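You operate a simulated robot arm through the tools that you are given. There is no shell and no other tool. Be economical: measure what you need, move in short steps, check, and stop when the job is done.

You run a simulated robot arm. Do the job below in one go: nothing can be reset, and whatever is moved stays where it is left.

## Task
Swap the motor marked WORN for the test card's size; lock the ring.
Fine: it sits in the motor fixture; stand it upright in the grey tray. Set down upright: motor.

The check looks at the end state, three seconds after you hand in, the way a careful person would. Anything else that was tipped, shoved, dropped, spilled or broken makes it a failure.

## Robot
A 6-joint arm with a two-finger parallel gripper, fixed in place. Base frame: the origin is at the foot of the arm, x ahead of it, y to its left, z up; the work surface is at about z = 0.78. Units: m, degrees, N and s.
With the tool pointing down near the work surface it reaches from about 0.24 to 0.64 m from the base axis. Its first joint turns from -66.0 to 66.0 degrees. Payload 2.7 kg.
Tool frame: the origin (TCP) lies between the finger pads and is the grasp point; the fingertips stand 0.023 m ahead of it; z points along the fingers, y is the line along which they close. Largest opening 0.094 m; finger width 0.038, thickness 0.01; the body of the gripper, 0.054 by 0.096 m, starts 0.039 m behind the TCP.
Orientation is that of the tool frame in the base frame, as a unit quaternion [w, x, y, z]. With the fingers straight down and closing along the base's y, the tool's x points along the base's -x, its y along +y and its z along -z.

## Interface
- The arm moves only by the tool servo_tool. Its argument "commands" is a list of rows, each a list of 6 numbers: the shift along the base's x, y, z in m, then the turn, a rotation vector about the base's x, y, z in degrees. In form: [[tx, ty, tz, wx, wy, wz], ...]. A call has 1 to 8 rows; each row is the pose to reach, as a shift and turn from the pose commanded when the call began. "fingers" is the finger opening in m, from 0 to 0.094, set as the call begins (left out, the last holds). Rows are played at 5 a second. More than 0.05 m and 8.6 degrees between two rows, or a gripper value outside its range, and nothing of the call is played. Where a pose cannot be reached the arm comes as near as it can. A force on the tool above 40 N (or 10 N above the force at the start of the call, whichever is more), or a blocked arm, ends the call early, and 0.2 s more pass. The fingers move at their own pace (about 0.045 m/s each) and stop on an object; they squeeze with about 32 N. The grip force told is the motor's: it shows also when the fingers shut on nothing. Time passes only in rows, and 0.2 s behind the last, so rows that repeat a pose let the fingers close. It gives the time, the measured TCP pose, the force on the tool (base axes), the opening and the grip force at its end, in the units of the frame above (readings bear some noise), with the torque about the TCP (base axes, N m) and any sound that the robot's microphone picked up, and new pictures: "pictures" is both (left out), scene, wrist or none.
- Cameras (640 x 400 px; columns grow to the right, rows downward): "scene" is fixed at [0.0642, -0.421, 1.4049]; the picture's right is [0.87, -0.50, 0.00], its down [-0.28, -0.48, -0.83] and it looks along [0.41, 0.72, -0.56] (base axes); focal length 348 px, centre (320, 200). "wrist" rides on the gripper at [0.086, 0.016, -0.075] in the tool frame; the picture's right is [-0.18, 0.98, 0.00], its down [-0.58, -0.11, -0.81] and it looks along [-0.79, -0.15, 0.59] (tool axes); focal length 243 px, centre (320, 200). There is no depth. A picture from a camera that has moved, and an enlarged one, comes with that camera's place and axes in the base frame and with its lens.
- close_up(camera, box): a new picture of the part [left, top, right, bottom] of that camera's present view, enlarged. No time passes.
- close_job(): hands the job in; it is judged then, once.

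Work in short steps. Places have to be worked out from the pictures, the camera data and where the tool is seen: move nearer, look again, correct. Check each grasp and each placing, and mend what went wrong. You have 120 turns and 200 pictures in all, those below and enlarged ones among them. Open the gripper and draw the arm clear of the work before you hand the job in, unless the task says otherwise; then end with one line.

The tools are called after "Emit:" as name(argument=value, ...) on one line, values as JSON. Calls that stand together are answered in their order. servo_tool: Moves the arm, as the interface text tells. Its arguments: {"type":"object","properties":{"commands":{"type":"array","items":{"type":"array","items":{"type":"number"}}},"fingers":{"type":"number"},"pictures":{"type":"string","enum":["both","scene","wrist","none"]}},"required":["commands"]} The other tools are called the same way: close_up (camera, box) takes an enlarged picture of a part of a camera's view; close_job () hands the job in.

At the start:

```text
clock: 0.0
ee_pos: [0.3547, 0.0603, 1.0239]
tcp_rot: [0.001, 0.0, 1.0, 0.0]
force: [0.6, -0.5, -0.4]
ft_torque: [0.0, 0.0, 0.01]
gripper_width: 0.0941
gripper_force: 0.0
```

scene: 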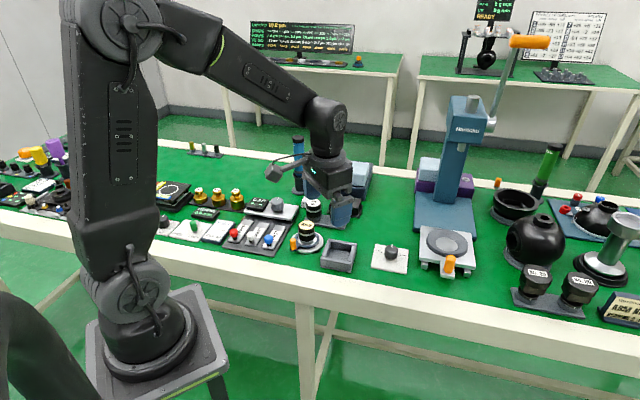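
wrist: 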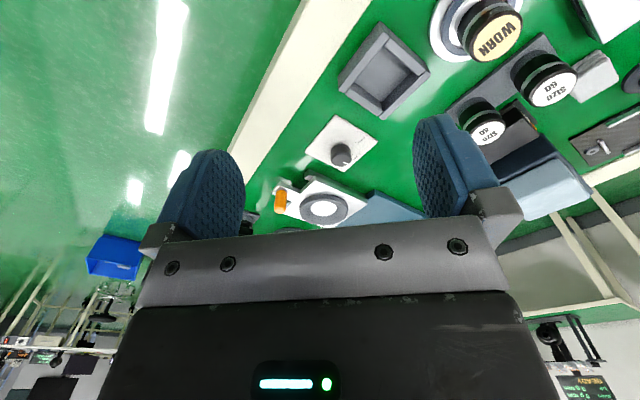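

The scene shows a WORN motor in a fixture, an empty grey tray, and a rack with two spare motors. I'll enlarge these parts to find the labels, the test card and the ring.

Emit:
close_up(camera="scene", box=[220, 170, 420, 295])

Emit:
close_up(camera="wrist", box=[400, 0, 640, 150])

Emit:
close_up(camera="scene", box=[480, 200, 640, 330])

Emit:
close_up(camera="scene", box=[120, 140, 300, 255])

```text
3.20 times, centred on (320, 232) of scene
camera zoom: at [0.0642, -0.421, 1.4049], right [0.87, -0.5, 0.0], down [-0.28, -0.48, -0.83], along [0.41, 0.72, -0.56], focal length 1113 px, centre (320, 96)
```

zoom: 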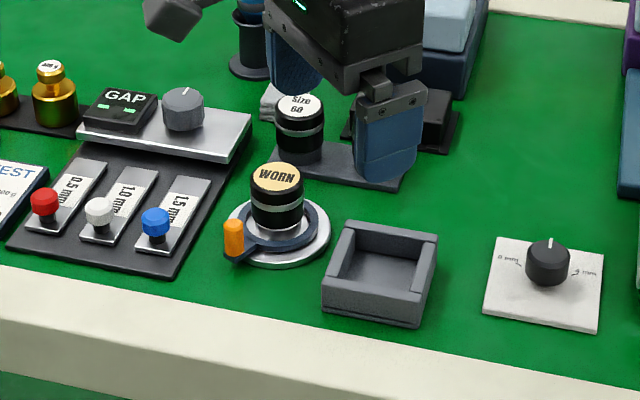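

```text
2.67 times, centred on (520, 75) of wrist
camera zoom: at [0.2679, 0.0769, 1.0986], right [0.18, 0.98, 0.0], down [0.58, -0.11, 0.81], along [0.79, -0.15, -0.59], focal length 647 px, centre (-213, 533)
```

zoom: 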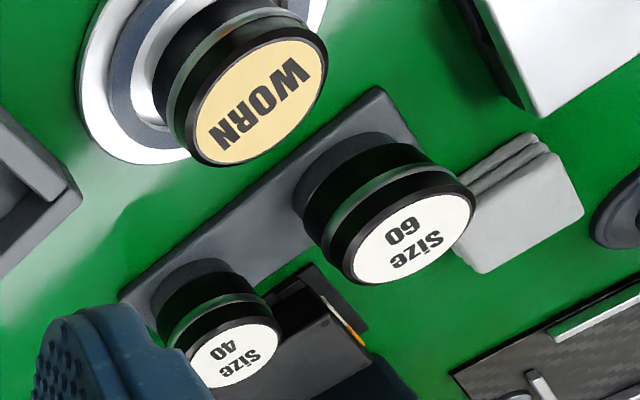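

```text
3.08 times, centred on (560, 265) of scene
camera zoom: at [0.0642, -0.421, 1.4049], right [0.87, -0.5, 0.0], down [-0.28, -0.48, -0.83], along [0.41, 0.72, -0.56], focal length 1071 px, centre (-418, 0)
```

zoom: 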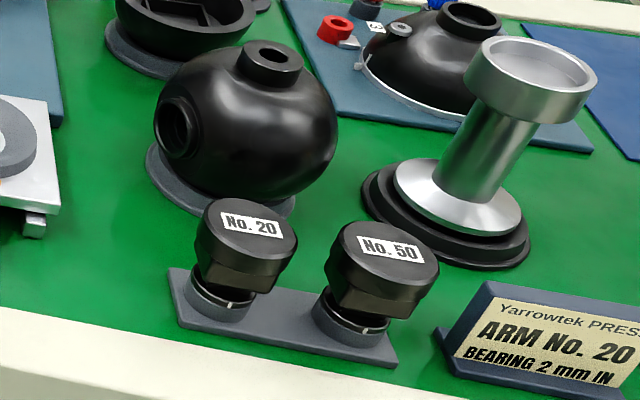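

```text
3.48 times, centred on (210, 198) of scene
camera zoom: at [0.0642, -0.421, 1.4049], right [0.87, -0.5, 0.0], down [-0.28, -0.48, -0.83], along [0.41, 0.72, -0.56], focal length 1210 px, centre (703, 209)
```

zoom: 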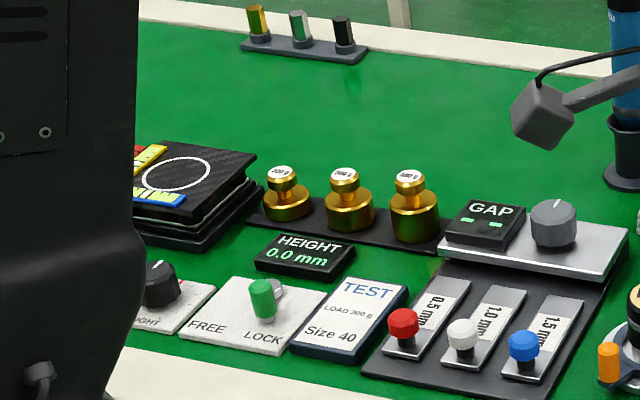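

The test card reads Size 40, LOAD 300 g, so the Size 40 motor replaces the WORN one, which I place at about (0.384, 0.214). The ring's orange handle is on its −x side. I'll move back and to the left with a tilt to look down at the fixture and its markings.

Emit:
servo_tool(commands=[[-0.02, 0.03, 0, 0, 8, 0], [-0.04, 0.06, 0, 0, 16, 0], [-0.05, 0.09, 0, 0, 24, 0], [-0.05, 0.12, 0, 0, 28, 0], [-0.05, 0.12, 0, 0, 28, 0]])

```text
clock: 1.2
ee_pos: [0.3041, 0.1831, 1.0224]
tcp_rot: [-0.241, 0.0, 0.97, 0.0]
force: [0.5, 0.3, 0.0]
ft_torque: [0.03, 0.01, -0.02]
gripper_width: 0.0941
gripper_force: 0.0
camera wrist: at [0.2625, 0.1982, 1.1294], right [0.16, 0.98, -0.09], down [0.89, -0.11, 0.44], along [0.42, -0.15, -0.89], focal length 243 px, centre (320, 200)
```

scene: 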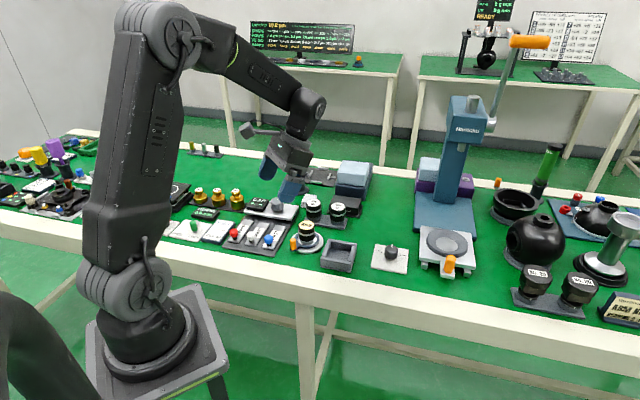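
wrist: 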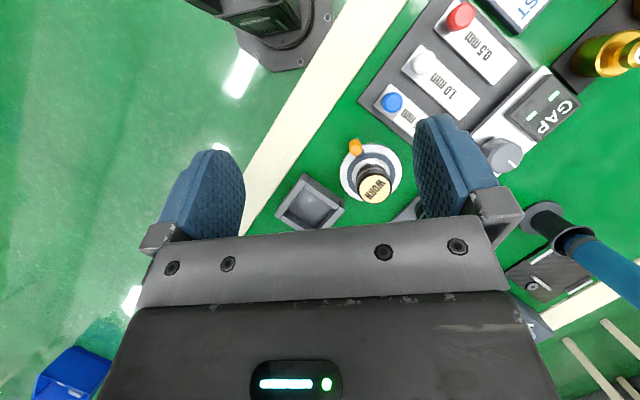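

Emit:
close_up(camera="wrist", box=[260, 130, 420, 230])

Emit:
close_up(camera="scene", box=[270, 190, 366, 250])

Emit:
close_up(camera="scene", box=[280, 210, 376, 270])

```text
4.00 times, centred on (340, 180) of wrist
camera zoom: at [0.2625, 0.1982, 1.1294], right [0.16, 0.98, -0.09], down [0.89, -0.11, 0.44], along [0.42, -0.15, -0.89], focal length 970 px, centre (240, 280)
```

zoom: 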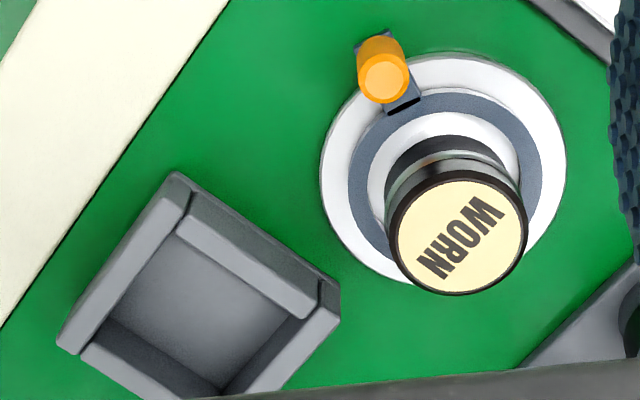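

```text
6.67 times, centred on (318, 220) of scene
camera zoom: at [0.0643, -0.421, 1.4049], right [0.87, -0.5, 0.0], down [-0.28, -0.48, -0.83], along [0.41, 0.72, -0.56], focal length 2320 px, centre (333, 67)
```

zoom: 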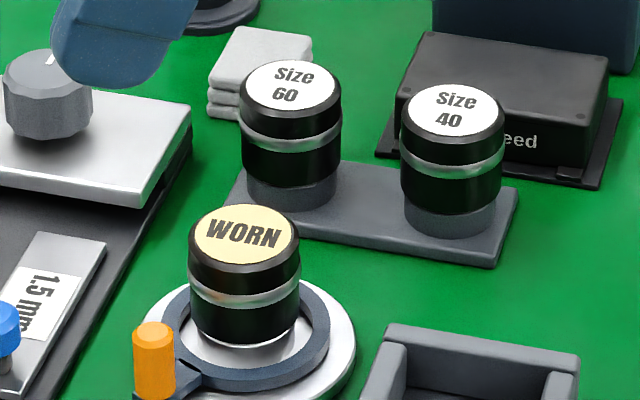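

```text
6.67 times, centred on (328, 240) of scene
camera zoom: at [0.0643, -0.421, 1.4049], right [0.87, -0.5, 0.0], down [-0.28, -0.48, -0.83], along [0.41, 0.72, -0.56], focal length 2320 px, centre (267, -67)
```

zoom: 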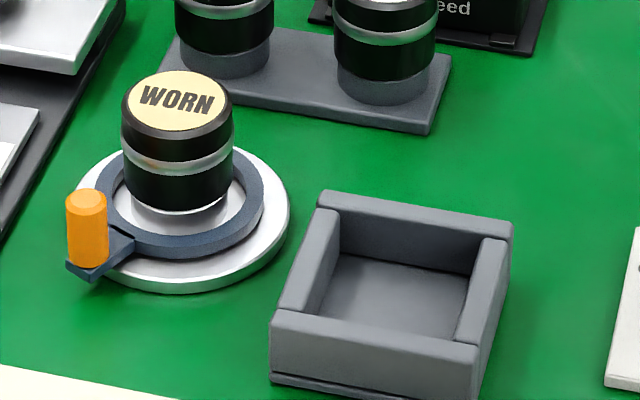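

There are no lock marks on the fixture. WORN is at about (0.386, 0.219) with its top near z 0.852, and the tray is centred at about (0.428, 0.125), turned 45° with its rim near 0.808. I'll straighten the tool and hover above WORN.

Emit:
servo_tool(commands=[[0.02, 0.01, -0.01, 0, -8, 0], [0.04, 0.02, -0.03, 0, -16, 0], [0.06, 0.03, -0.05, 0, -24, 0], [0.081, 0.038, -0.07, 0, -28, 0], [0.081, 0.038, -0.094, 0, -28, 0], [0.081, 0.038, -0.094, 0, -28, 0]])

```text
clock: 2.6
ee_pos: [0.3862, 0.219, 0.9284]
tcp_rot: [0.001, 0.0, 1.0, 0.0]
force: [-0.1, 0.4, 0.3]
ft_torque: [-0.07, 0.02, -0.02]
gripper_width: 0.094
gripper_force: 0.1
camera wrist: at [0.2985, 0.2351, 1.0038], right [0.18, 0.98, 0.0], down [0.58, -0.11, 0.81], along [0.79, -0.15, -0.59], focal length 243 px, centre (320, 200)
```

scene: 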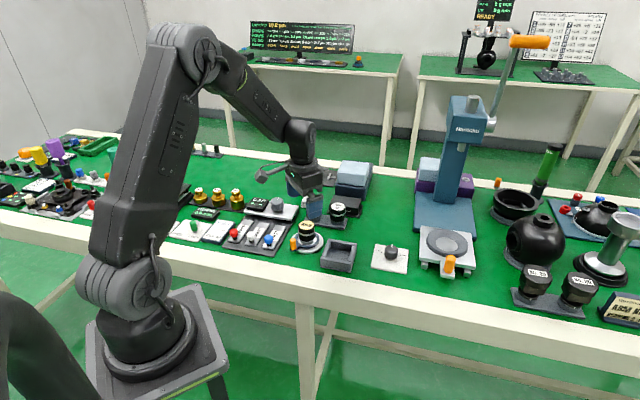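
wrist: 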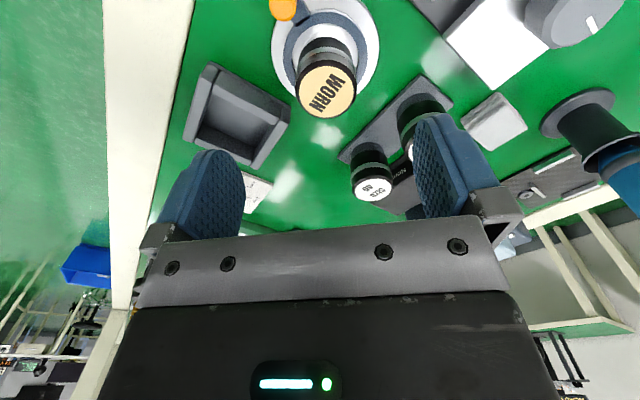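

Projecting the TCP into the wrist view puts WORN about 4 mm to +y and 2 mm to −x of me. I'll correct that, narrow the fingers to 0.07 and descend partway.

Emit:
servo_tool(commands=[[-0.002, 0.004, 0, 0, 0, 0], [-0.002, 0.004, -0.03, 0, 0, 0], [-0.002, 0.004, -0.05, 0, 0, 0], [-0.002, 0.004, -0.05, 0, 0, 0]], fingers=0.07)

Emit:
close_up(camera="scene", box=[270, 190, 366, 250])

Emit:
close_up(camera="wrist", box=[220, 0, 420, 125])

```text
clock: 3.6
ee_pos: [0.3841, 0.2203, 0.8805]
tcp_rot: [0.001, 0.0, 1.0, 0.0]
force: [-0.3, -0.3, -0.4]
ft_torque: [-0.01, -0.02, 0.01]
gripper_width: 0.0702
gripper_force: 0.0
camera wrist: at [0.2966, 0.2374, 0.9551], right [0.18, 0.98, 0.0], down [0.58, -0.11, 0.81], along [0.79, -0.15, -0.59], focal length 243 px, centre (320, 200)
```

scene: 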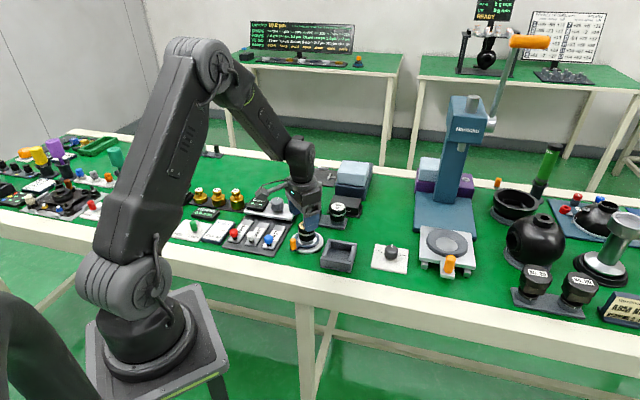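
wrist: 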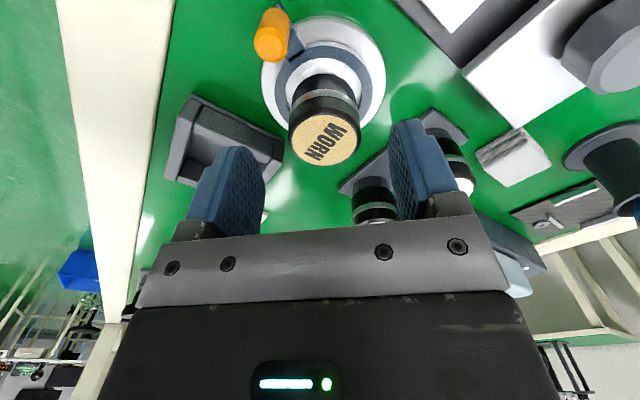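

```text
6.67 times, centred on (318, 220) of scene
camera zoom: at [0.0642, -0.421, 1.4049], right [0.87, -0.5, 0.0], down [-0.28, -0.48, -0.83], along [0.41, 0.72, -0.56], focal length 2320 px, centre (333, 67)
```

zoom: 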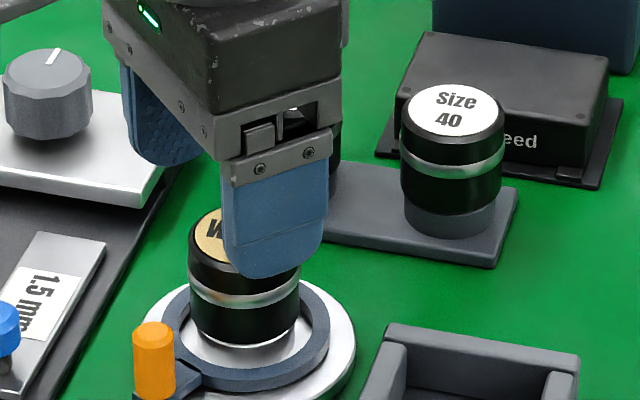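

```text
3.20 times, centred on (320, 62) of wrist
camera zoom: at [0.2966, 0.2374, 0.9551], right [0.18, 0.98, 0.0], down [0.58, -0.11, 0.81], along [0.79, -0.15, -0.59], focal length 776 px, centre (320, 640)
```

zoom: 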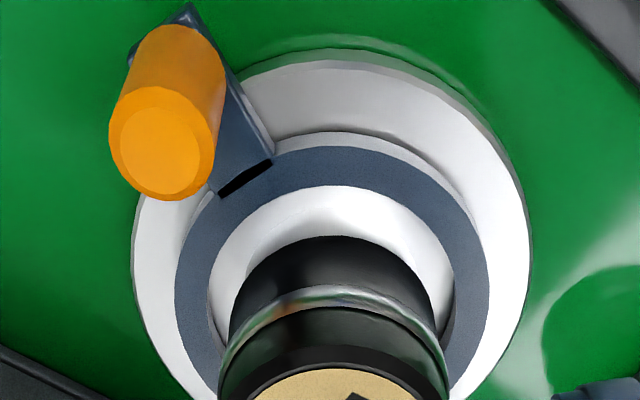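

The view shows WORN about 3 mm to +y and 2 mm to −x. I'll descend to TCP z 0.840 so the fingertips stay above both the ring and the tray rim, then close.

Emit:
servo_tool(commands=[[-0.002, 0.003, -0.015, 0, 0, 0], [-0.002, 0.003, -0.03, 0, 0, 0], [-0.002, 0.003, -0.038, 0, 0, 0], [-0.002, 0.003, -0.038, 0, 0, 0]], fingers=0.07, pictures="scene")

Emit:
servo_tool(commands=[[0, 0, 0, 0, 0, 0], [0, 0, 0, 0, 0, 0], [0, 0, 0, 0, 0, 0]], fingers=0.03)

Emit:
close_up(camera="scene", box=[270, 190, 366, 250])

```text
clock: 4.6
ee_pos: [0.3832, 0.2255, 0.8419]
tcp_rot: [0.002, 0.0, 1.0, -0.001]
force: [-0.6, 0.2, 0.2]
ft_torque: [0.0, 0.0, 0.0]
gripper_width: 0.0702
gripper_force: 0.1
```

scene: 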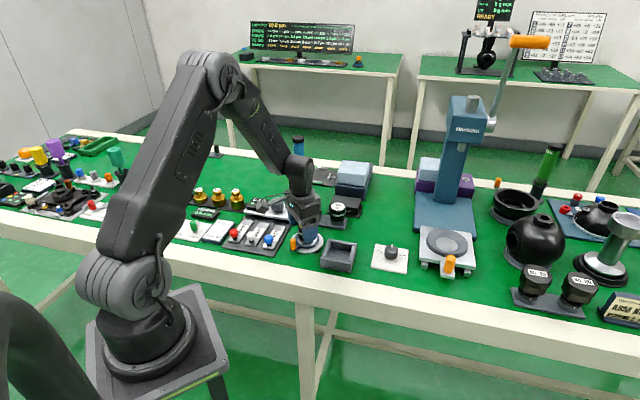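

```text
clock: 5.4
ee_pos: [0.3825, 0.2226, 0.8418]
tcp_rot: [-0.001, 0.002, 1.0, -0.001]
force: [4.4, -33.1, 8.5]
ft_torque: [-0.17, -0.14, -0.25]
gripper_width: 0.0434
gripper_force: 31.9
camera wrist: at [0.2953, 0.2391, 0.9165], right [0.19, 0.98, 0.0], down [0.58, -0.11, 0.81], along [0.79, -0.15, -0.59], focal length 243 px, centre (320, 200)
```

scene: 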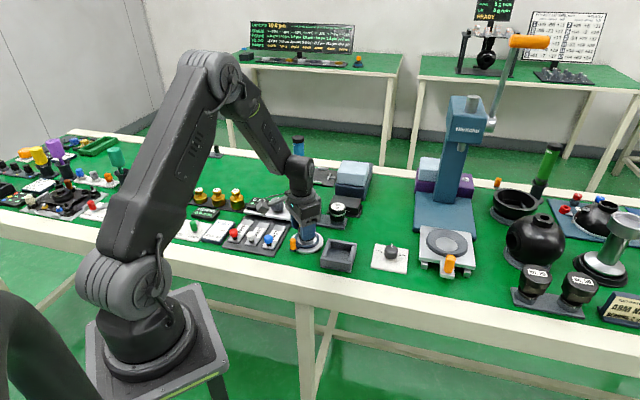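
wrist: 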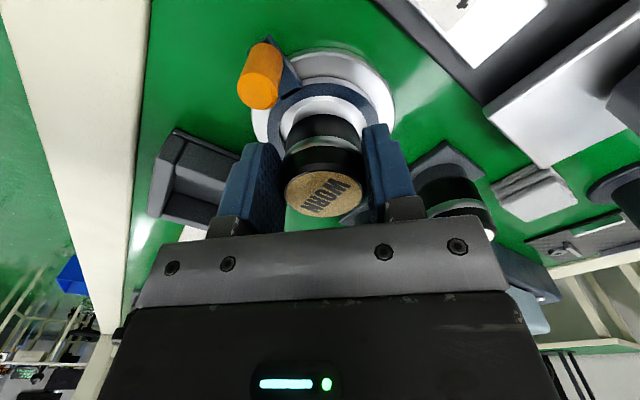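

```text
6.67 times, centred on (318, 220) of scene
camera zoom: at [0.0642, -0.4218, 1.4047], right [0.87, -0.5, 0.0], down [-0.28, -0.48, -0.83], along [0.41, 0.72, -0.56], focal length 2320 px, centre (333, 67)
```

zoom: 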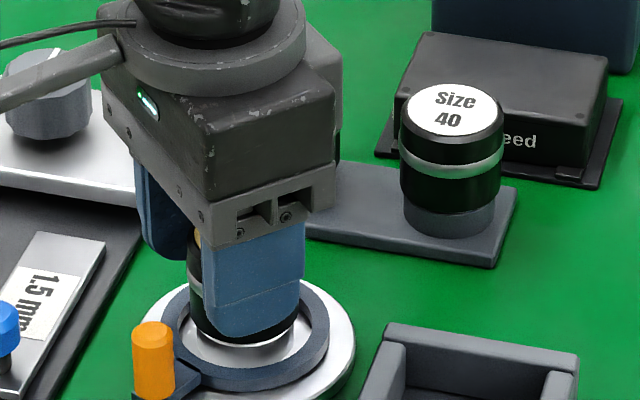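

Width 0.0434 with a −33 N side load means the motor sits a few millimetres to −y of my commanded centre. I'll relieve that in small steps before lifting.

Emit:
servo_tool(commands=[[0, -0.0015, 0, 0, 0, 0], [0, -0.003, 0, 0, 0, 0], [0, -0.003, 0, 0, 0, 0]], pictures="none")

```text
clock: 6.2
ee_pos: [0.3817, 0.2233, 0.8419]
tcp_rot: [-0.001, 0.001, 1.0, 0.0]
force: [1.0, -20.5, 6.6]
ft_torque: [-0.62, 0.47, -0.43]
gripper_width: 0.0434
gripper_force: 32.3
```

The side load fell to −20 N, so I'll continue the same way.

Emit:
servo_tool(commands=[[0, -0.001, 0, 0, 0, 0], [0, -0.002, 0, 0, 0, 0], [0, -0.003, 0, 0, 0, 0], [0, -0.003, 0, 0, 0, 0]], pictures="none")

```text
clock: 7.2
ee_pos: [0.3823, 0.2226, 0.8414]
tcp_rot: [0.001, -0.001, 1.0, 0.001]
force: [3.3, 14.1, -10.9]
ft_torque: [-0.12, 0.49, 0.03]
gripper_width: 0.0435
gripper_force: 31.8
```

The sign flipped, so balance is about 1.2 mm back. I'll go there and try a gentle 4 mm lift to see whether the ring is holding the motor.

Emit:
servo_tool(commands=[[0, 0.0012, 0, 0, 0, 0], [0, 0.0012, 0, 0, 0, 0], [0, 0.0012, 0.002, 0, 0, 0], [0, 0.0012, 0.004, 0, 0, 0], [0, 0.0012, 0.004, 0, 0, 0]], pictures="none")

```text
clock: 8.4
ee_pos: [0.3807, 0.2229, 0.8449]
tcp_rot: [0.0, 0.0, 1.0, 0.0]
force: [0.1, 26.4, -23.9]
ft_torque: [0.35, 0.34, 0.28]
gripper_width: 0.0434
gripper_force: 32.1
```

The lift is resisted at about −24 N, though z rose 3.5 mm. I'll look at whether the motor moved or slipped.

Emit:
close_up(camera="scene", box=[280, 205, 344, 245])

Emit:
close_up(camera="wrist", box=[220, 30, 420, 155])

```text
10.00 times, centred on (312, 225) of scene
camera zoom: at [0.0646, -0.4202, 1.4052], right [0.87, -0.5, 0.0], down [-0.28, -0.48, -0.83], along [0.41, 0.72, -0.56], focal length 3480 px, centre (400, -50)
```

zoom: 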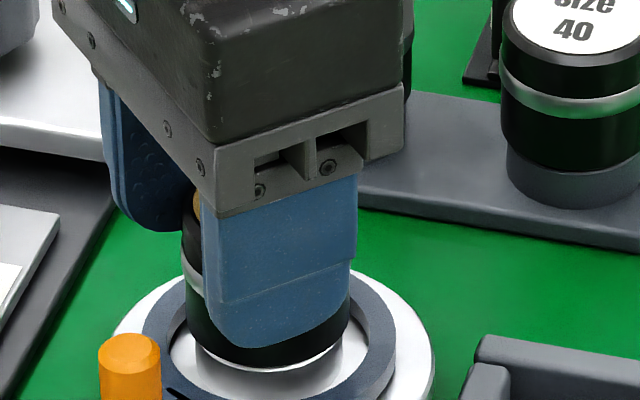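

```text
3.20 times, centred on (320, 92) of wrist
camera zoom: at [0.2942, 0.2381, 0.9201], right [0.18, 0.98, 0.0], down [0.58, -0.11, 0.81], along [0.79, -0.15, -0.59], focal length 776 px, centre (320, 544)
```

zoom: 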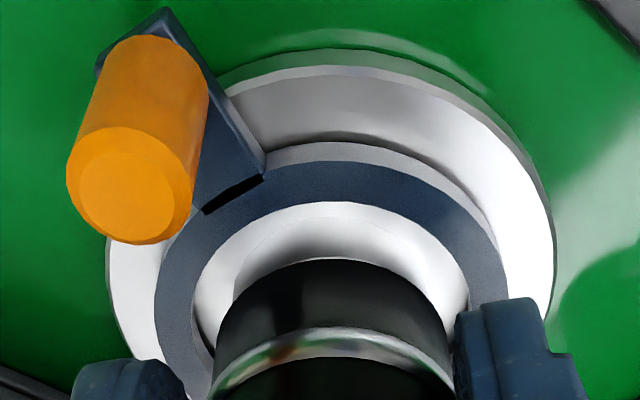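

It's inconclusive: the side force is +26 N and could be jamming it. I'll recentre by +2 mm in y and add a little lift.

Emit:
servo_tool(commands=[[0, 0.0012, 0, 0, 0, 0], [0, 0.0024, 0, 0, 0, 0], [0, 0.0024, 0.002, 0, 0, 0], [0, 0.0024, 0.004, 0, 0, 0], [0, 0.0024, 0.004, 0, 0, 0]], pictures="none")

Emit:
close_up(camera="scene", box=[280, 205, 344, 245])

```text
clock: 9.6
ee_pos: [0.3827, 0.2224, 0.8477]
tcp_rot: [-0.002, 0.001, 1.0, -0.001]
force: [-4.3, 1.8, -23.4]
ft_torque: [0.31, 0.46, -0.01]
gripper_width: 0.0429
gripper_force: 32.0
```

```text
10.00 times, centred on (312, 225) of scene
camera zoom: at [0.0644, -0.4208, 1.405], right [0.87, -0.5, 0.0], down [-0.28, -0.48, -0.83], along [0.41, 0.72, -0.56], focal length 3480 px, centre (400, -50)
```

zoom: 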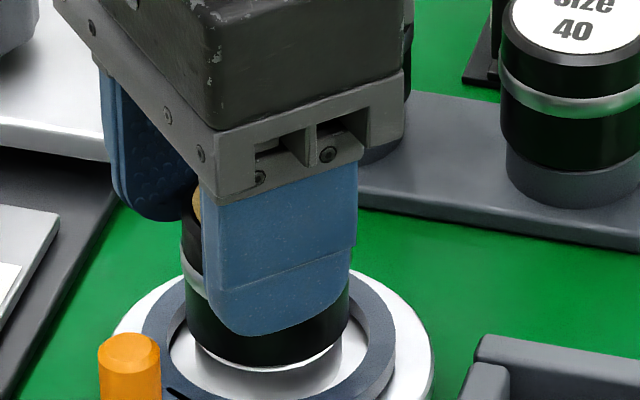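

The pads slid up while the motor stayed put, so the ring is currently locked. I place the handle at about (0.341, 0.2045) with its top near z 0.828. I'll release, rise, turn the tool to the handle's radius (+23° yaw), and hover over it.

Emit:
servo_tool(commands=[[0, 0, 0, 0, 0, 0], [0, 0, 0, 0, 0, 0], [0, 0, 0.03, 0, 0, 0], [0, 0, 0.06, 0, 0, 0], [-0.015, -0.006, 0.06, 0, 0, 8], [-0.03, -0.013, 0.06, 0, 0, 16], [-0.0467, -0.0209, 0.06, 0, 0, 23], [-0.0467, -0.0209, 0.06, 0, 0, 23]], fingers=0.07)

Emit:
close_up(camera="scene", box=[270, 190, 366, 250])

```text
clock: 11.4
ee_pos: [0.336, 0.202, 0.9101]
tcp_rot: [0.001, -0.2, 0.98, 0.0]
force: [0.3, -0.5, -0.2]
ft_torque: [-0.01, -0.01, -0.01]
gripper_width: 0.0701
gripper_force: 0.1
camera wrist: at [0.2487, 0.1823, 0.9852], right [-0.22, 0.98, 0.0], down [0.58, 0.13, 0.81], along [0.79, 0.18, -0.59], focal length 243 px, centre (320, 200)
```

scene: 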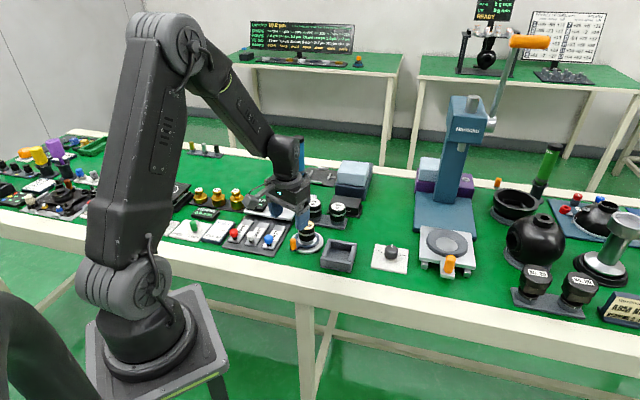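
wrist: 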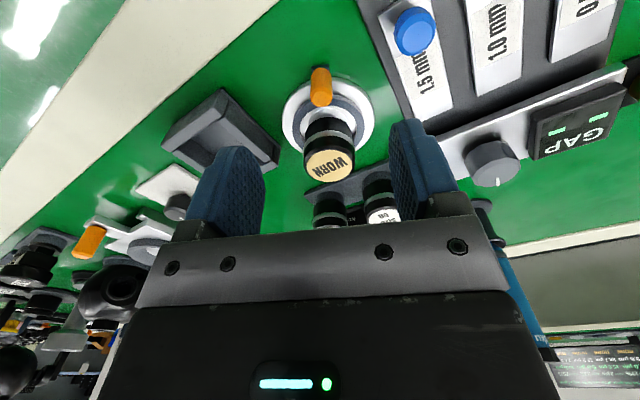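

```text
6.67 times, centred on (318, 220) of scene
camera zoom: at [0.0642, -0.421, 1.4049], right [0.87, -0.5, 0.0], down [-0.28, -0.48, -0.83], along [0.41, 0.72, -0.56], focal length 2320 px, centre (333, 67)
```

zoom: 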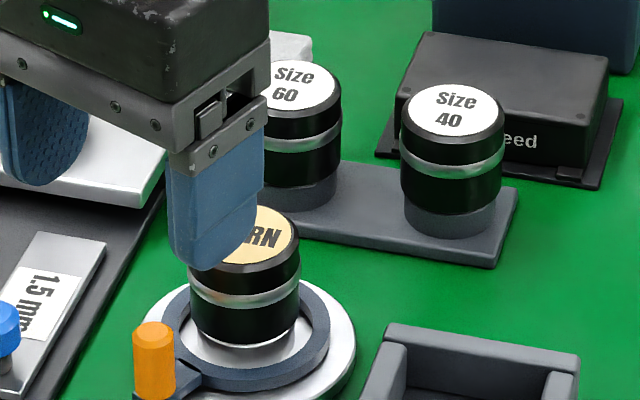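

The handle lies under the tool's line, at about (0.342, 0.2045). I'll narrow the fingers to 0.032 and lower them around it.

Emit:
servo_tool(commands=[[0, 0, 0, 0, 0, 0], [0, 0, -0.02, 0, 0, 0], [0, 0, -0.045, 0, 0, 0], [0, 0, -0.065, 0, 0, 0], [0, 0, -0.084, 0, 0, 0], [0, 0, -0.084, 0, 0, 0]], fingers=0.032)

Emit:
close_up(camera="scene", box=[270, 200, 350, 250])

```text
clock: 12.8
ee_pos: [0.3358, 0.2034, 0.8249]
tcp_rot: [0.001, -0.198, 0.98, 0.001]
force: [-0.3, -0.1, -0.3]
ft_torque: [0.03, -0.01, 0.01]
gripper_width: 0.0319
gripper_force: 0.0
camera wrist: at [0.2484, 0.184, 0.8993], right [-0.21, 0.98, 0.0], down [0.58, 0.13, 0.81], along [0.79, 0.17, -0.59], focal length 243 px, centre (320, 200)
```

scene: 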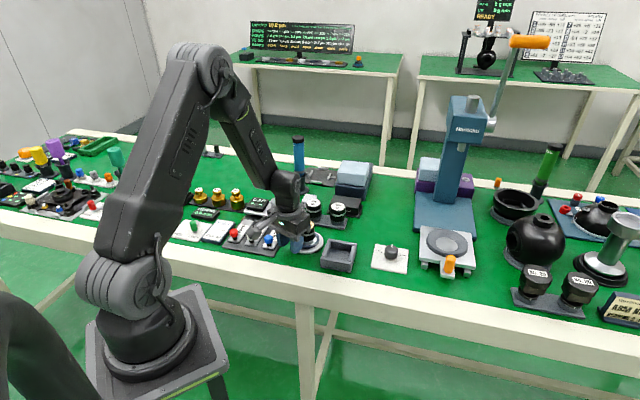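
wrist: 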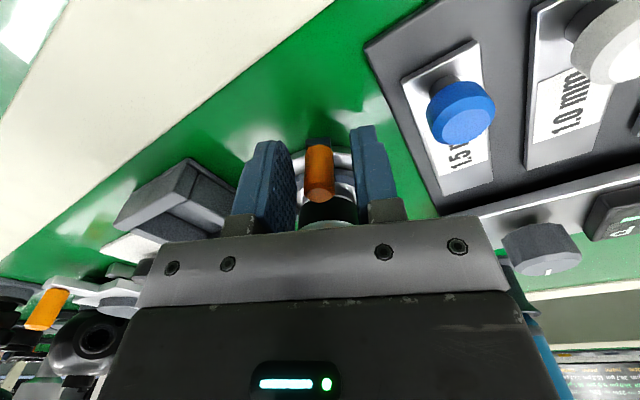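

```text
8.00 times, centred on (310, 225) of scene
camera zoom: at [0.0642, -0.421, 1.4049], right [0.87, -0.5, 0.0], down [-0.28, -0.48, -0.83], along [0.41, 0.72, -0.56], focal length 2784 px, centre (400, 0)
```

zoom: 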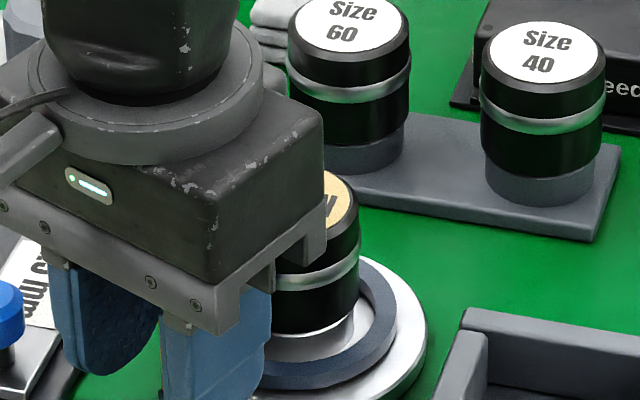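

The handle is between the fingers. I'll close to 0.018 and try a small counter-clockwise turn of 10° about the ring centre, watching the force.

Emit:
servo_tool(commands=[[0, 0, 0, 0, 0, 0], [0, 0, 0, 0, 0, 0], [0.0009, -0.002, 0, 0, 0, 2.5], [0.0019, -0.004, 0, 0, 0, 5], [0.003, -0.006, 0, 0, 0, 7.5], [0.0041, -0.0079, 0, 0, 0, 10], [0.0041, -0.0079, 0, 0, 0, 10]], fingers=0.018, pictures="wrist")

```text
clock: 14.4
ee_pos: [0.3401, 0.1945, 0.8259]
tcp_rot: [0.001, -0.284, 0.959, 0.001]
force: [-0.2, -0.3, -0.2]
ft_torque: [0.0, 0.01, 0.04]
gripper_width: 0.0183
gripper_force: 0.3
camera wrist: at [0.2572, 0.1604, 0.9], right [-0.38, 0.92, 0.0], down [0.55, 0.22, 0.81], along [0.75, 0.31, -0.59], focal length 243 px, centre (320, 200)
```

wrist: 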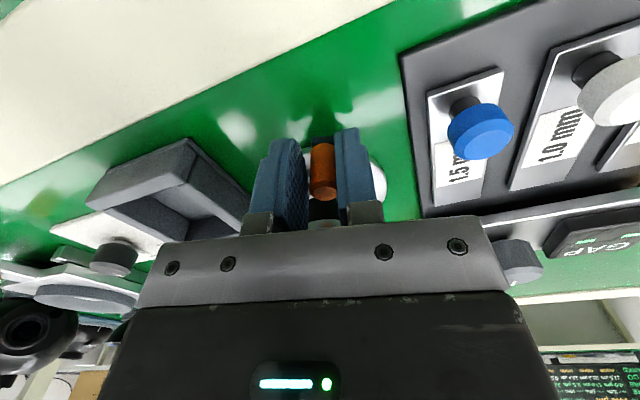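

The handle moved with the fingers and with no resistance. I'll continue counter-clockwise to about 45° total.

Emit:
servo_tool(commands=[[0.0026, -0.0036, 0, 0, 0, 5], [0.0055, -0.007, 0, 0, 0, 10], [0.0087, -0.0101, 0, 0, 0, 15], [0.0121, -0.0129, 0, 0, 0, 20], [0.0158, -0.0155, 0, 0, 0, 25], [0.0196, -0.0176, 0, 0, 0, 30], [0.0237, -0.0195, 0, 0, 0, 35], [0.0237, -0.0195, 0, 0, 0, 35]])

Emit:
close_up(camera="scene", box=[270, 200, 350, 250])

```text
clock: 16.2
ee_pos: [0.3636, 0.1743, 0.8252]
tcp_rot: [0.001, -0.559, 0.829, 0.0]
force: [-0.8, -0.7, -0.7]
ft_torque: [-0.03, -0.05, -0.03]
gripper_width: 0.0182
gripper_force: 0.2
camera wrist: at [0.315, 0.0997, 0.9005], right [-0.84, 0.54, 0.0], down [0.32, 0.5, 0.81], along [0.43, 0.68, -0.59], focal length 243 px, centre (320, 200)
```

scene: 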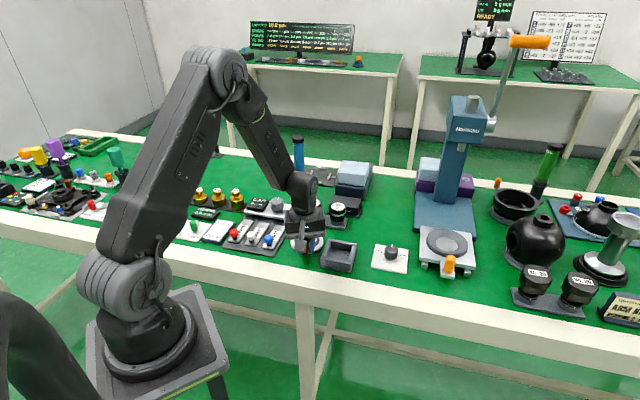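
wrist: 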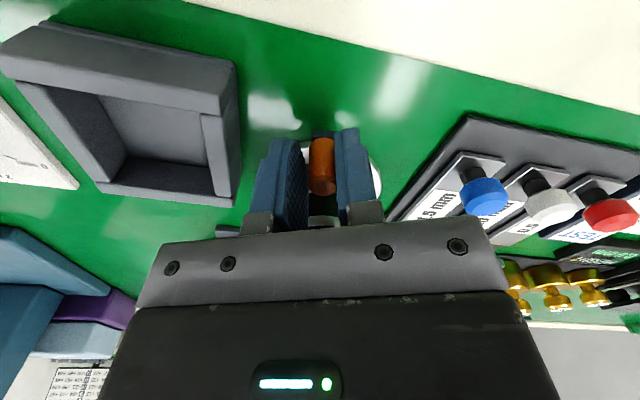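

```text
8.00 times, centred on (310, 225) of scene
camera zoom: at [0.0642, -0.421, 1.4049], right [0.87, -0.5, 0.0], down [-0.28, -0.48, -0.83], along [0.41, 0.72, -0.56], focal length 2784 px, centre (400, 0)
```

zoom: 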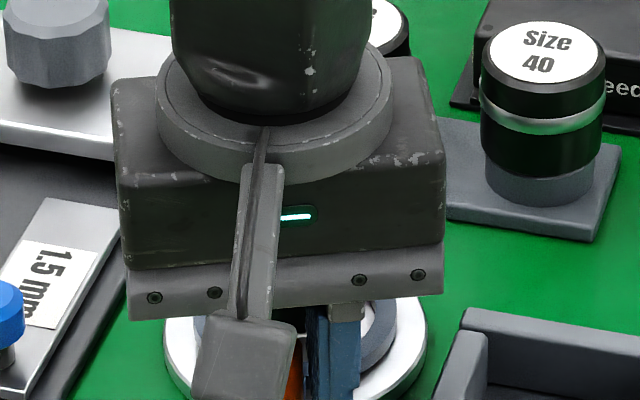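

There has been no stop or sound after 45°. I'll raise 8 mm to clear the tray rim and continue another 25°, watching for an end stop.

Emit:
servo_tool(commands=[[0, 0, 0.008, 0, 0, 0], [0.0042, -0.0015, 0.008, 0, 0, 5], [0.0085, -0.0026, 0.008, 0, 0, 10], [0.0129, -0.0033, 0.008, 0, 0, 15], [0.0173, -0.0037, 0.008, 0, 0, 20], [0.0218, -0.0036, 0.008, 0, 0, 25], [0.0218, -0.0036, 0.008, 0, 0, 25]], pictures="wrist")

```text
clock: 17.8
ee_pos: [0.383, 0.1716, 0.8333]
tcp_rot: [0.002, 0.726, -0.688, -0.002]
force: [-31.6, 10.6, 2.0]
ft_torque: [0.36, 0.52, -0.01]
gripper_width: 0.0293
gripper_force: 13.3
camera wrist: at [0.3709, 0.0842, 0.9078], right [-0.99, 0.13, 0.01], down [0.08, 0.59, 0.8], along [0.1, 0.8, -0.59], focal length 243 px, centre (320, 200)
```

wrist: 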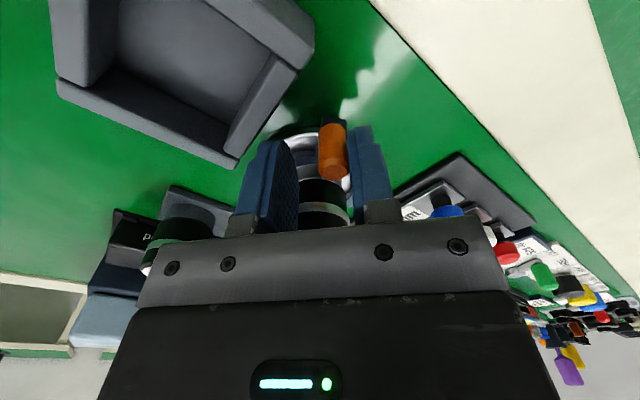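

The end stop was reached (31 N, fingers pushed open), with the handle now near 257°, about 55° from where it started. I'll back off, rise, and go over the motor with the fingers closing along x.

Emit:
servo_tool(commands=[[-0.006, 0, 0, 0, 0, -5], [-0.008, 0, 0, 0, 0, -5], [-0.008, 0, 0.03, 0, 0, -3], [-0.008, 0, 0.065, 0, 0, -3], [-0.002, 0.025, 0.065, 0, 0, -3], [-0.002, 0.051, 0.065, 0, 0, -3], [-0.002, 0.051, 0.065, 0, 0, -3]], fingers=0.03)

Emit:
close_up(camera="wrist", box=[220, 0, 420, 125])

```text
clock: 19.4
ee_pos: [0.3831, 0.2237, 0.8991]
tcp_rot: [0.001, -0.707, 0.707, 0.0]
force: [-0.5, 0.4, -0.3]
ft_torque: [-0.01, -0.04, -0.04]
gripper_width: 0.0301
gripper_force: 0.0
camera wrist: at [0.3667, 0.1361, 0.9738], right [-0.98, 0.18, 0.0], down [0.11, 0.58, 0.81], along [0.15, 0.79, -0.59], focal length 243 px, centre (320, 200)
```

scene: 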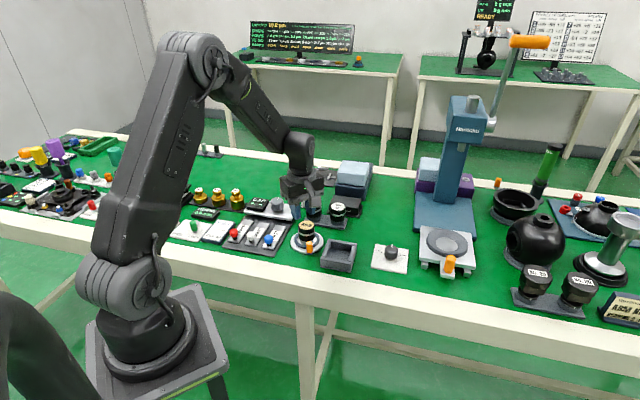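
wrist: 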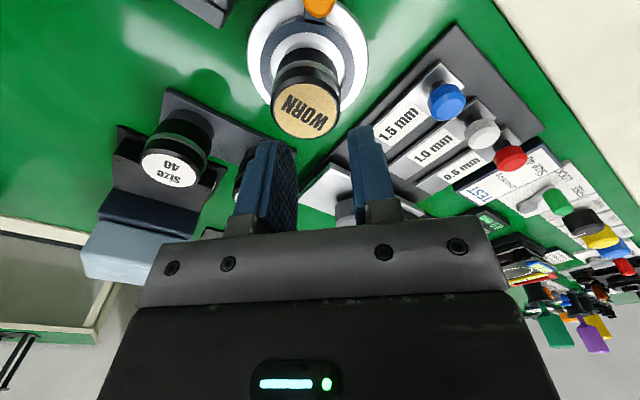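

```text
3.20 times, centred on (320, 62) of wrist
camera zoom: at [0.3667, 0.1361, 0.9738], right [-0.98, 0.18, 0.0], down [0.11, 0.58, 0.81], along [0.15, 0.79, -0.59], focal length 776 px, centre (320, 640)
```

zoom: 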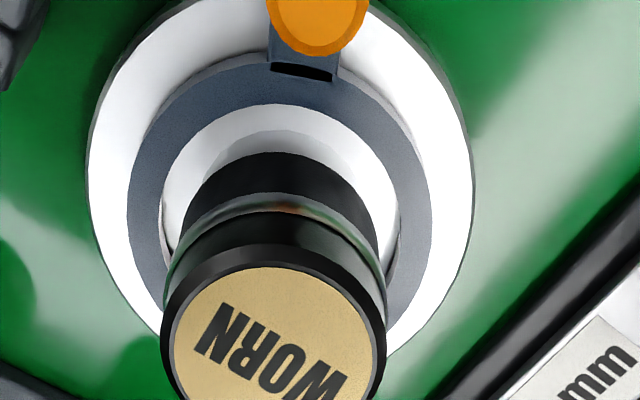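

Combining the views and the earlier grip balance, I now put the motor at about (0.390, 0.222) with its top near z 0.842. I'll correct x, open to 0.07, descend to TCP 0.832 and close.

Emit:
servo_tool(commands=[[0.0074, 0, 0, 0, 0, 0], [0.0074, 0, 0, 0, 0, 0], [0.0074, 0, -0.02, 0, 0, 0], [0.0074, 0, -0.04, 0, 0, 0], [0.0074, 0, -0.06, 0, 0, 0], [0.0074, 0, -0.067, 0, 0, 0], [0.0074, 0, -0.067, 0, 0, 0]], fingers=0.07)

Emit:
servo_tool(commands=[[0, 0, 0, 0, 0, 0], [0, 0, 0, 0, 0, 0], [0, 0, 0, 0, 0, 0]], fingers=0.03, pictures="none")

```text
clock: 21.0
ee_pos: [0.3921, 0.2235, 0.8317]
tcp_rot: [0.0, 0.707, -0.707, -0.001]
force: [-0.6, 0.7, -0.3]
ft_torque: [0.0, 0.01, 0.0]
gripper_width: 0.0703
gripper_force: 0.0
camera wrist: at [0.3748, 0.1363, 0.9058], right [-0.98, 0.18, 0.0], down [0.11, 0.58, 0.81], along [0.15, 0.79, -0.59], focal length 243 px, centre (320, 200)
```

scene: 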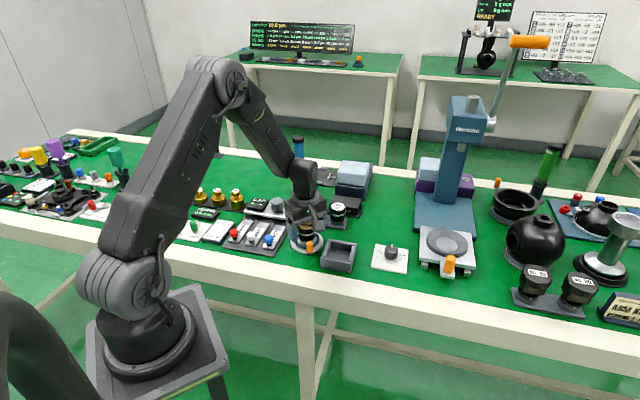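
wrist: 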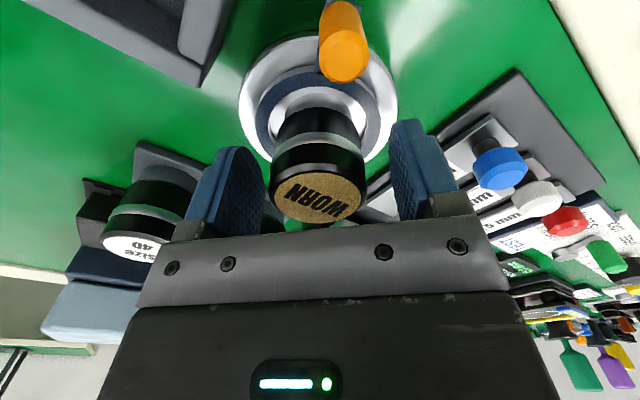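

```text
clock: 21.8
ee_pos: [0.3917, 0.2225, 0.8316]
tcp_rot: [0.001, -0.707, 0.707, 0.0]
force: [0.8, 0.3, -1.0]
ft_torque: [0.02, -0.03, -0.03]
gripper_width: 0.0431
gripper_force: 31.7
```

It is gripped with almost no side load. I'll lift 10 mm slowly.

Emit:
servo_tool(commands=[[0, 0, 0.003, 0, 0, 0], [0, 0, 0.006, 0, 0, 0], [0, 0, 0.01, 0, 0, 0], [0, 0, 0.01, 0, 0, 0]], pictures="none")

Emit:
close_up(camera="scene", box=[270, 200, 350, 250])

```text
clock: 22.8
ee_pos: [0.3901, 0.2225, 0.8416]
tcp_rot: [0.001, -0.707, 0.707, 0.0]
force: [0.4, -0.8, -1.8]
ft_torque: [0.02, 0.01, -0.01]
gripper_width: 0.0433
gripper_force: 31.4
```

```text
8.00 times, centred on (310, 225) of scene
camera zoom: at [0.0643, -0.421, 1.4049], right [0.87, -0.5, 0.0], down [-0.28, -0.48, -0.83], along [0.41, 0.72, -0.56], focal length 2784 px, centre (400, 0)
```

zoom: 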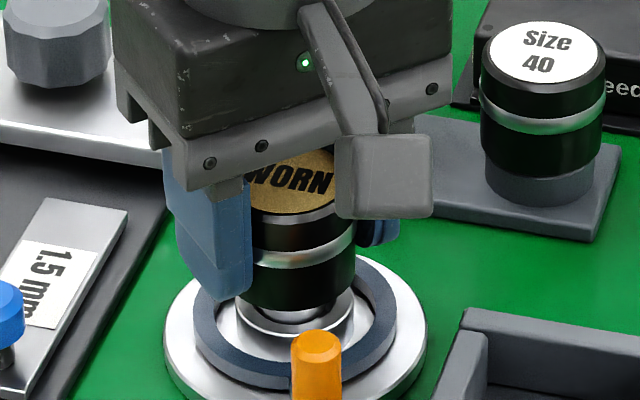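

The motor lifts freely at about 2 N, so it was unlocked. I'll raise it to z 0.90 and view the tray before moving over it.

Emit:
servo_tool(commands=[[0, 0, 0.03, 0, 0, 0], [0, 0, 0.06, 0, 0, 0], [0, 0, 0.07, 0, 0, 0], [0, 0, 0.07, 0, 0, 0]])

Emit:
close_up(camera="scene", box=[270, 190, 366, 250])

Emit:
close_up(camera="scene", box=[290, 215, 370, 265])

```text
clock: 23.8
ee_pos: [0.39, 0.2223, 0.9115]
tcp_rot: [0.001, -0.707, 0.707, 0.0]
force: [0.5, -0.6, -1.3]
ft_torque: [-0.02, -0.02, 0.0]
gripper_width: 0.0303
gripper_force: 0.0
camera wrist: at [0.3738, 0.136, 0.9861], right [-0.98, 0.18, 0.0], down [0.11, 0.58, 0.81], along [0.15, 0.79, -0.59], focal length 243 px, centre (320, 200)
```

scene: 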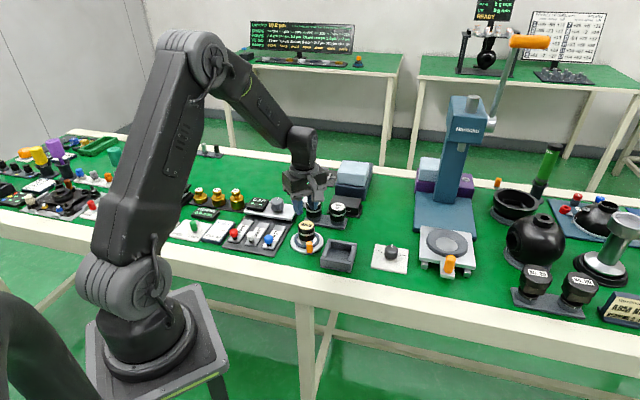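
wrist: 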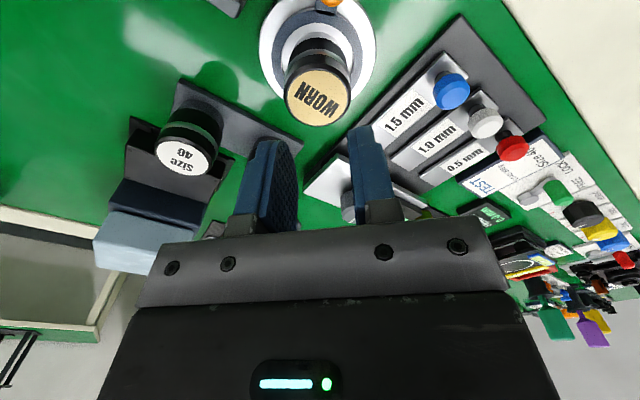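

```text
6.67 times, centred on (318, 220) of scene
camera zoom: at [0.0642, -0.421, 1.4049], right [0.87, -0.5, 0.0], down [-0.28, -0.48, -0.83], along [0.41, 0.72, -0.56], focal length 2320 px, centre (333, 67)
```

zoom: 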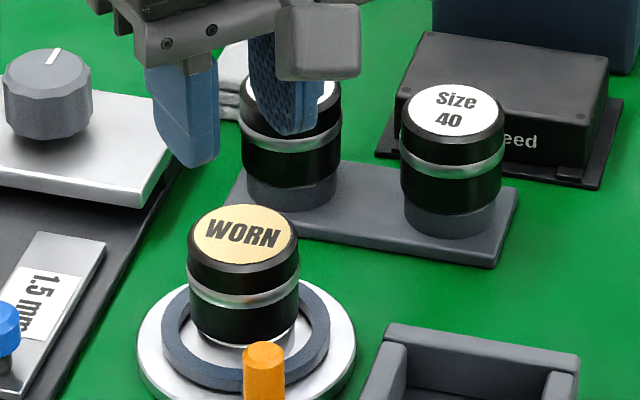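

```text
8.00 times, centred on (330, 240) of scene
camera zoom: at [0.0642, -0.421, 1.4049], right [0.87, -0.5, 0.0], down [-0.28, -0.48, -0.83], along [0.41, 0.72, -0.56], focal length 2784 px, centre (240, -120)
```

zoom: 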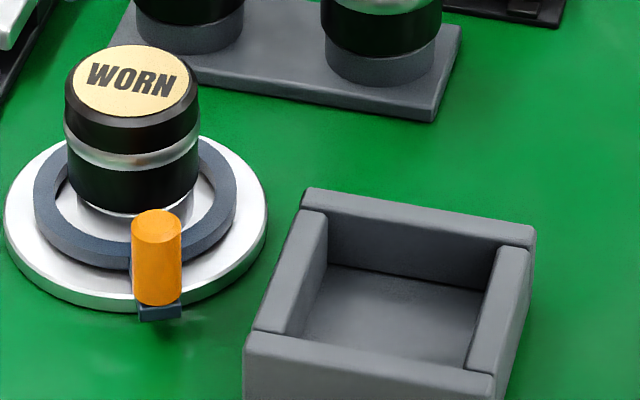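

The motor slipped out during the faster lift and dropped back upright into its seat, and the fingers are now empty. I'll check the seating from above, then regrip a little lower.

Emit:
close_up(camera="wrist", box=[220, 0, 420, 125])

Emit:
servo_tool(commands=[[0, 0, 0, 0, 0, 0], [0, 0, 0, 0, 0, 0], [0, 0, -0.025, 0, 0, 0], [0, 0, -0.05, 0, 0, 0], [0, 0, -0.07, 0, 0, 0], [0, 0, -0.085, 0, 0, 0], [0, 0, -0.085, 0, 0, 0]], fingers=0.07)

Emit:
close_up(camera="scene", box=[270, 200, 350, 250])

```text
3.20 times, centred on (320, 62) of wrist
camera zoom: at [0.3738, 0.136, 0.9861], right [-0.98, 0.18, 0.0], down [0.11, 0.58, 0.81], along [0.15, 0.79, -0.59], focal length 776 px, centre (320, 640)
```

zoom: 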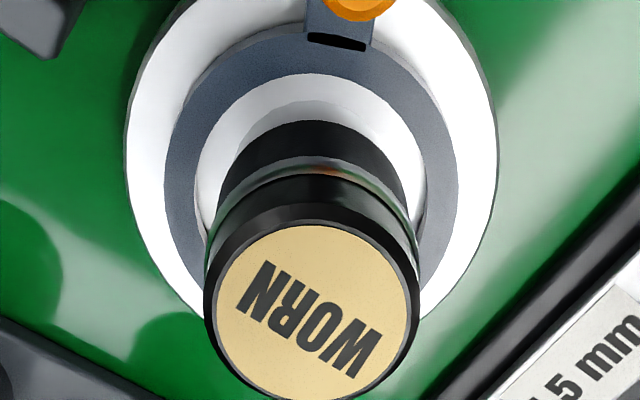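

```text
clock: 25.4
ee_pos: [0.3909, 0.2221, 0.8267]
tcp_rot: [0.001, -0.707, 0.707, 0.001]
force: [-0.7, 1.0, -0.4]
ft_torque: [0.01, 0.0, -0.01]
gripper_width: 0.07
gripper_force: 0.1
camera wrist: at [0.3739, 0.135, 0.9011], right [-0.98, 0.18, 0.0], down [0.11, 0.58, 0.81], along [0.15, 0.79, -0.59], focal length 243 px, centre (320, 200)
```

scene: 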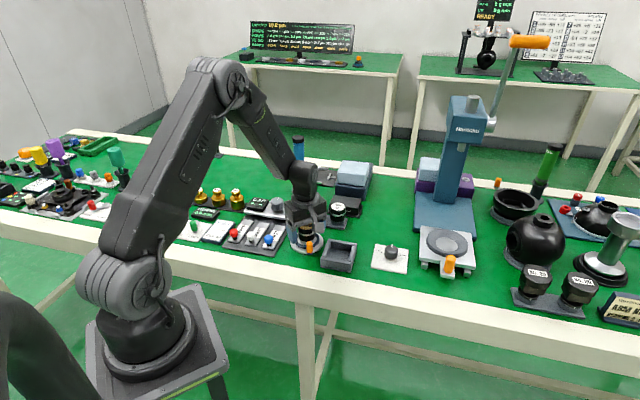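
wrist: 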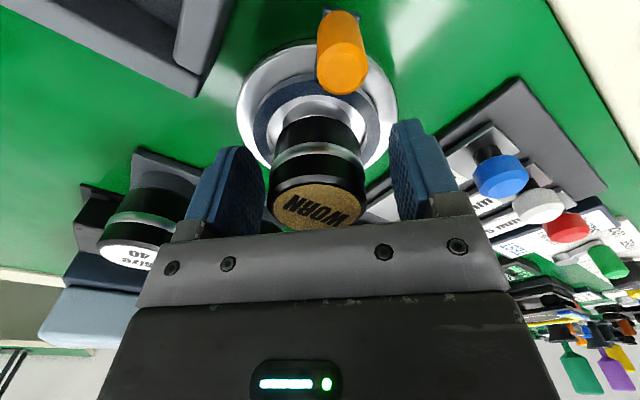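

```text
8.00 times, centred on (310, 225) of scene
camera zoom: at [0.0642, -0.421, 1.4049], right [0.87, -0.5, 0.0], down [-0.28, -0.48, -0.83], along [0.41, 0.72, -0.56], focal length 2784 px, centre (400, 0)
```

zoom: 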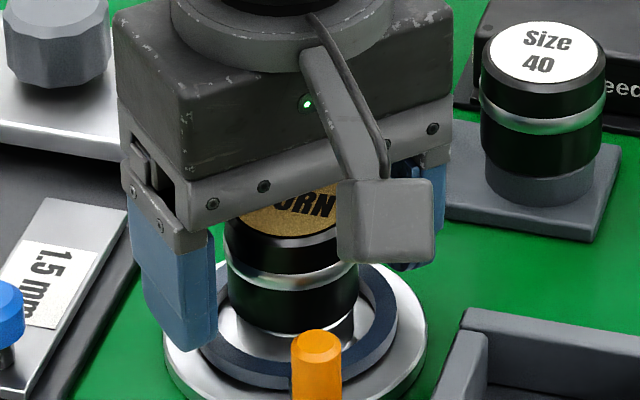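

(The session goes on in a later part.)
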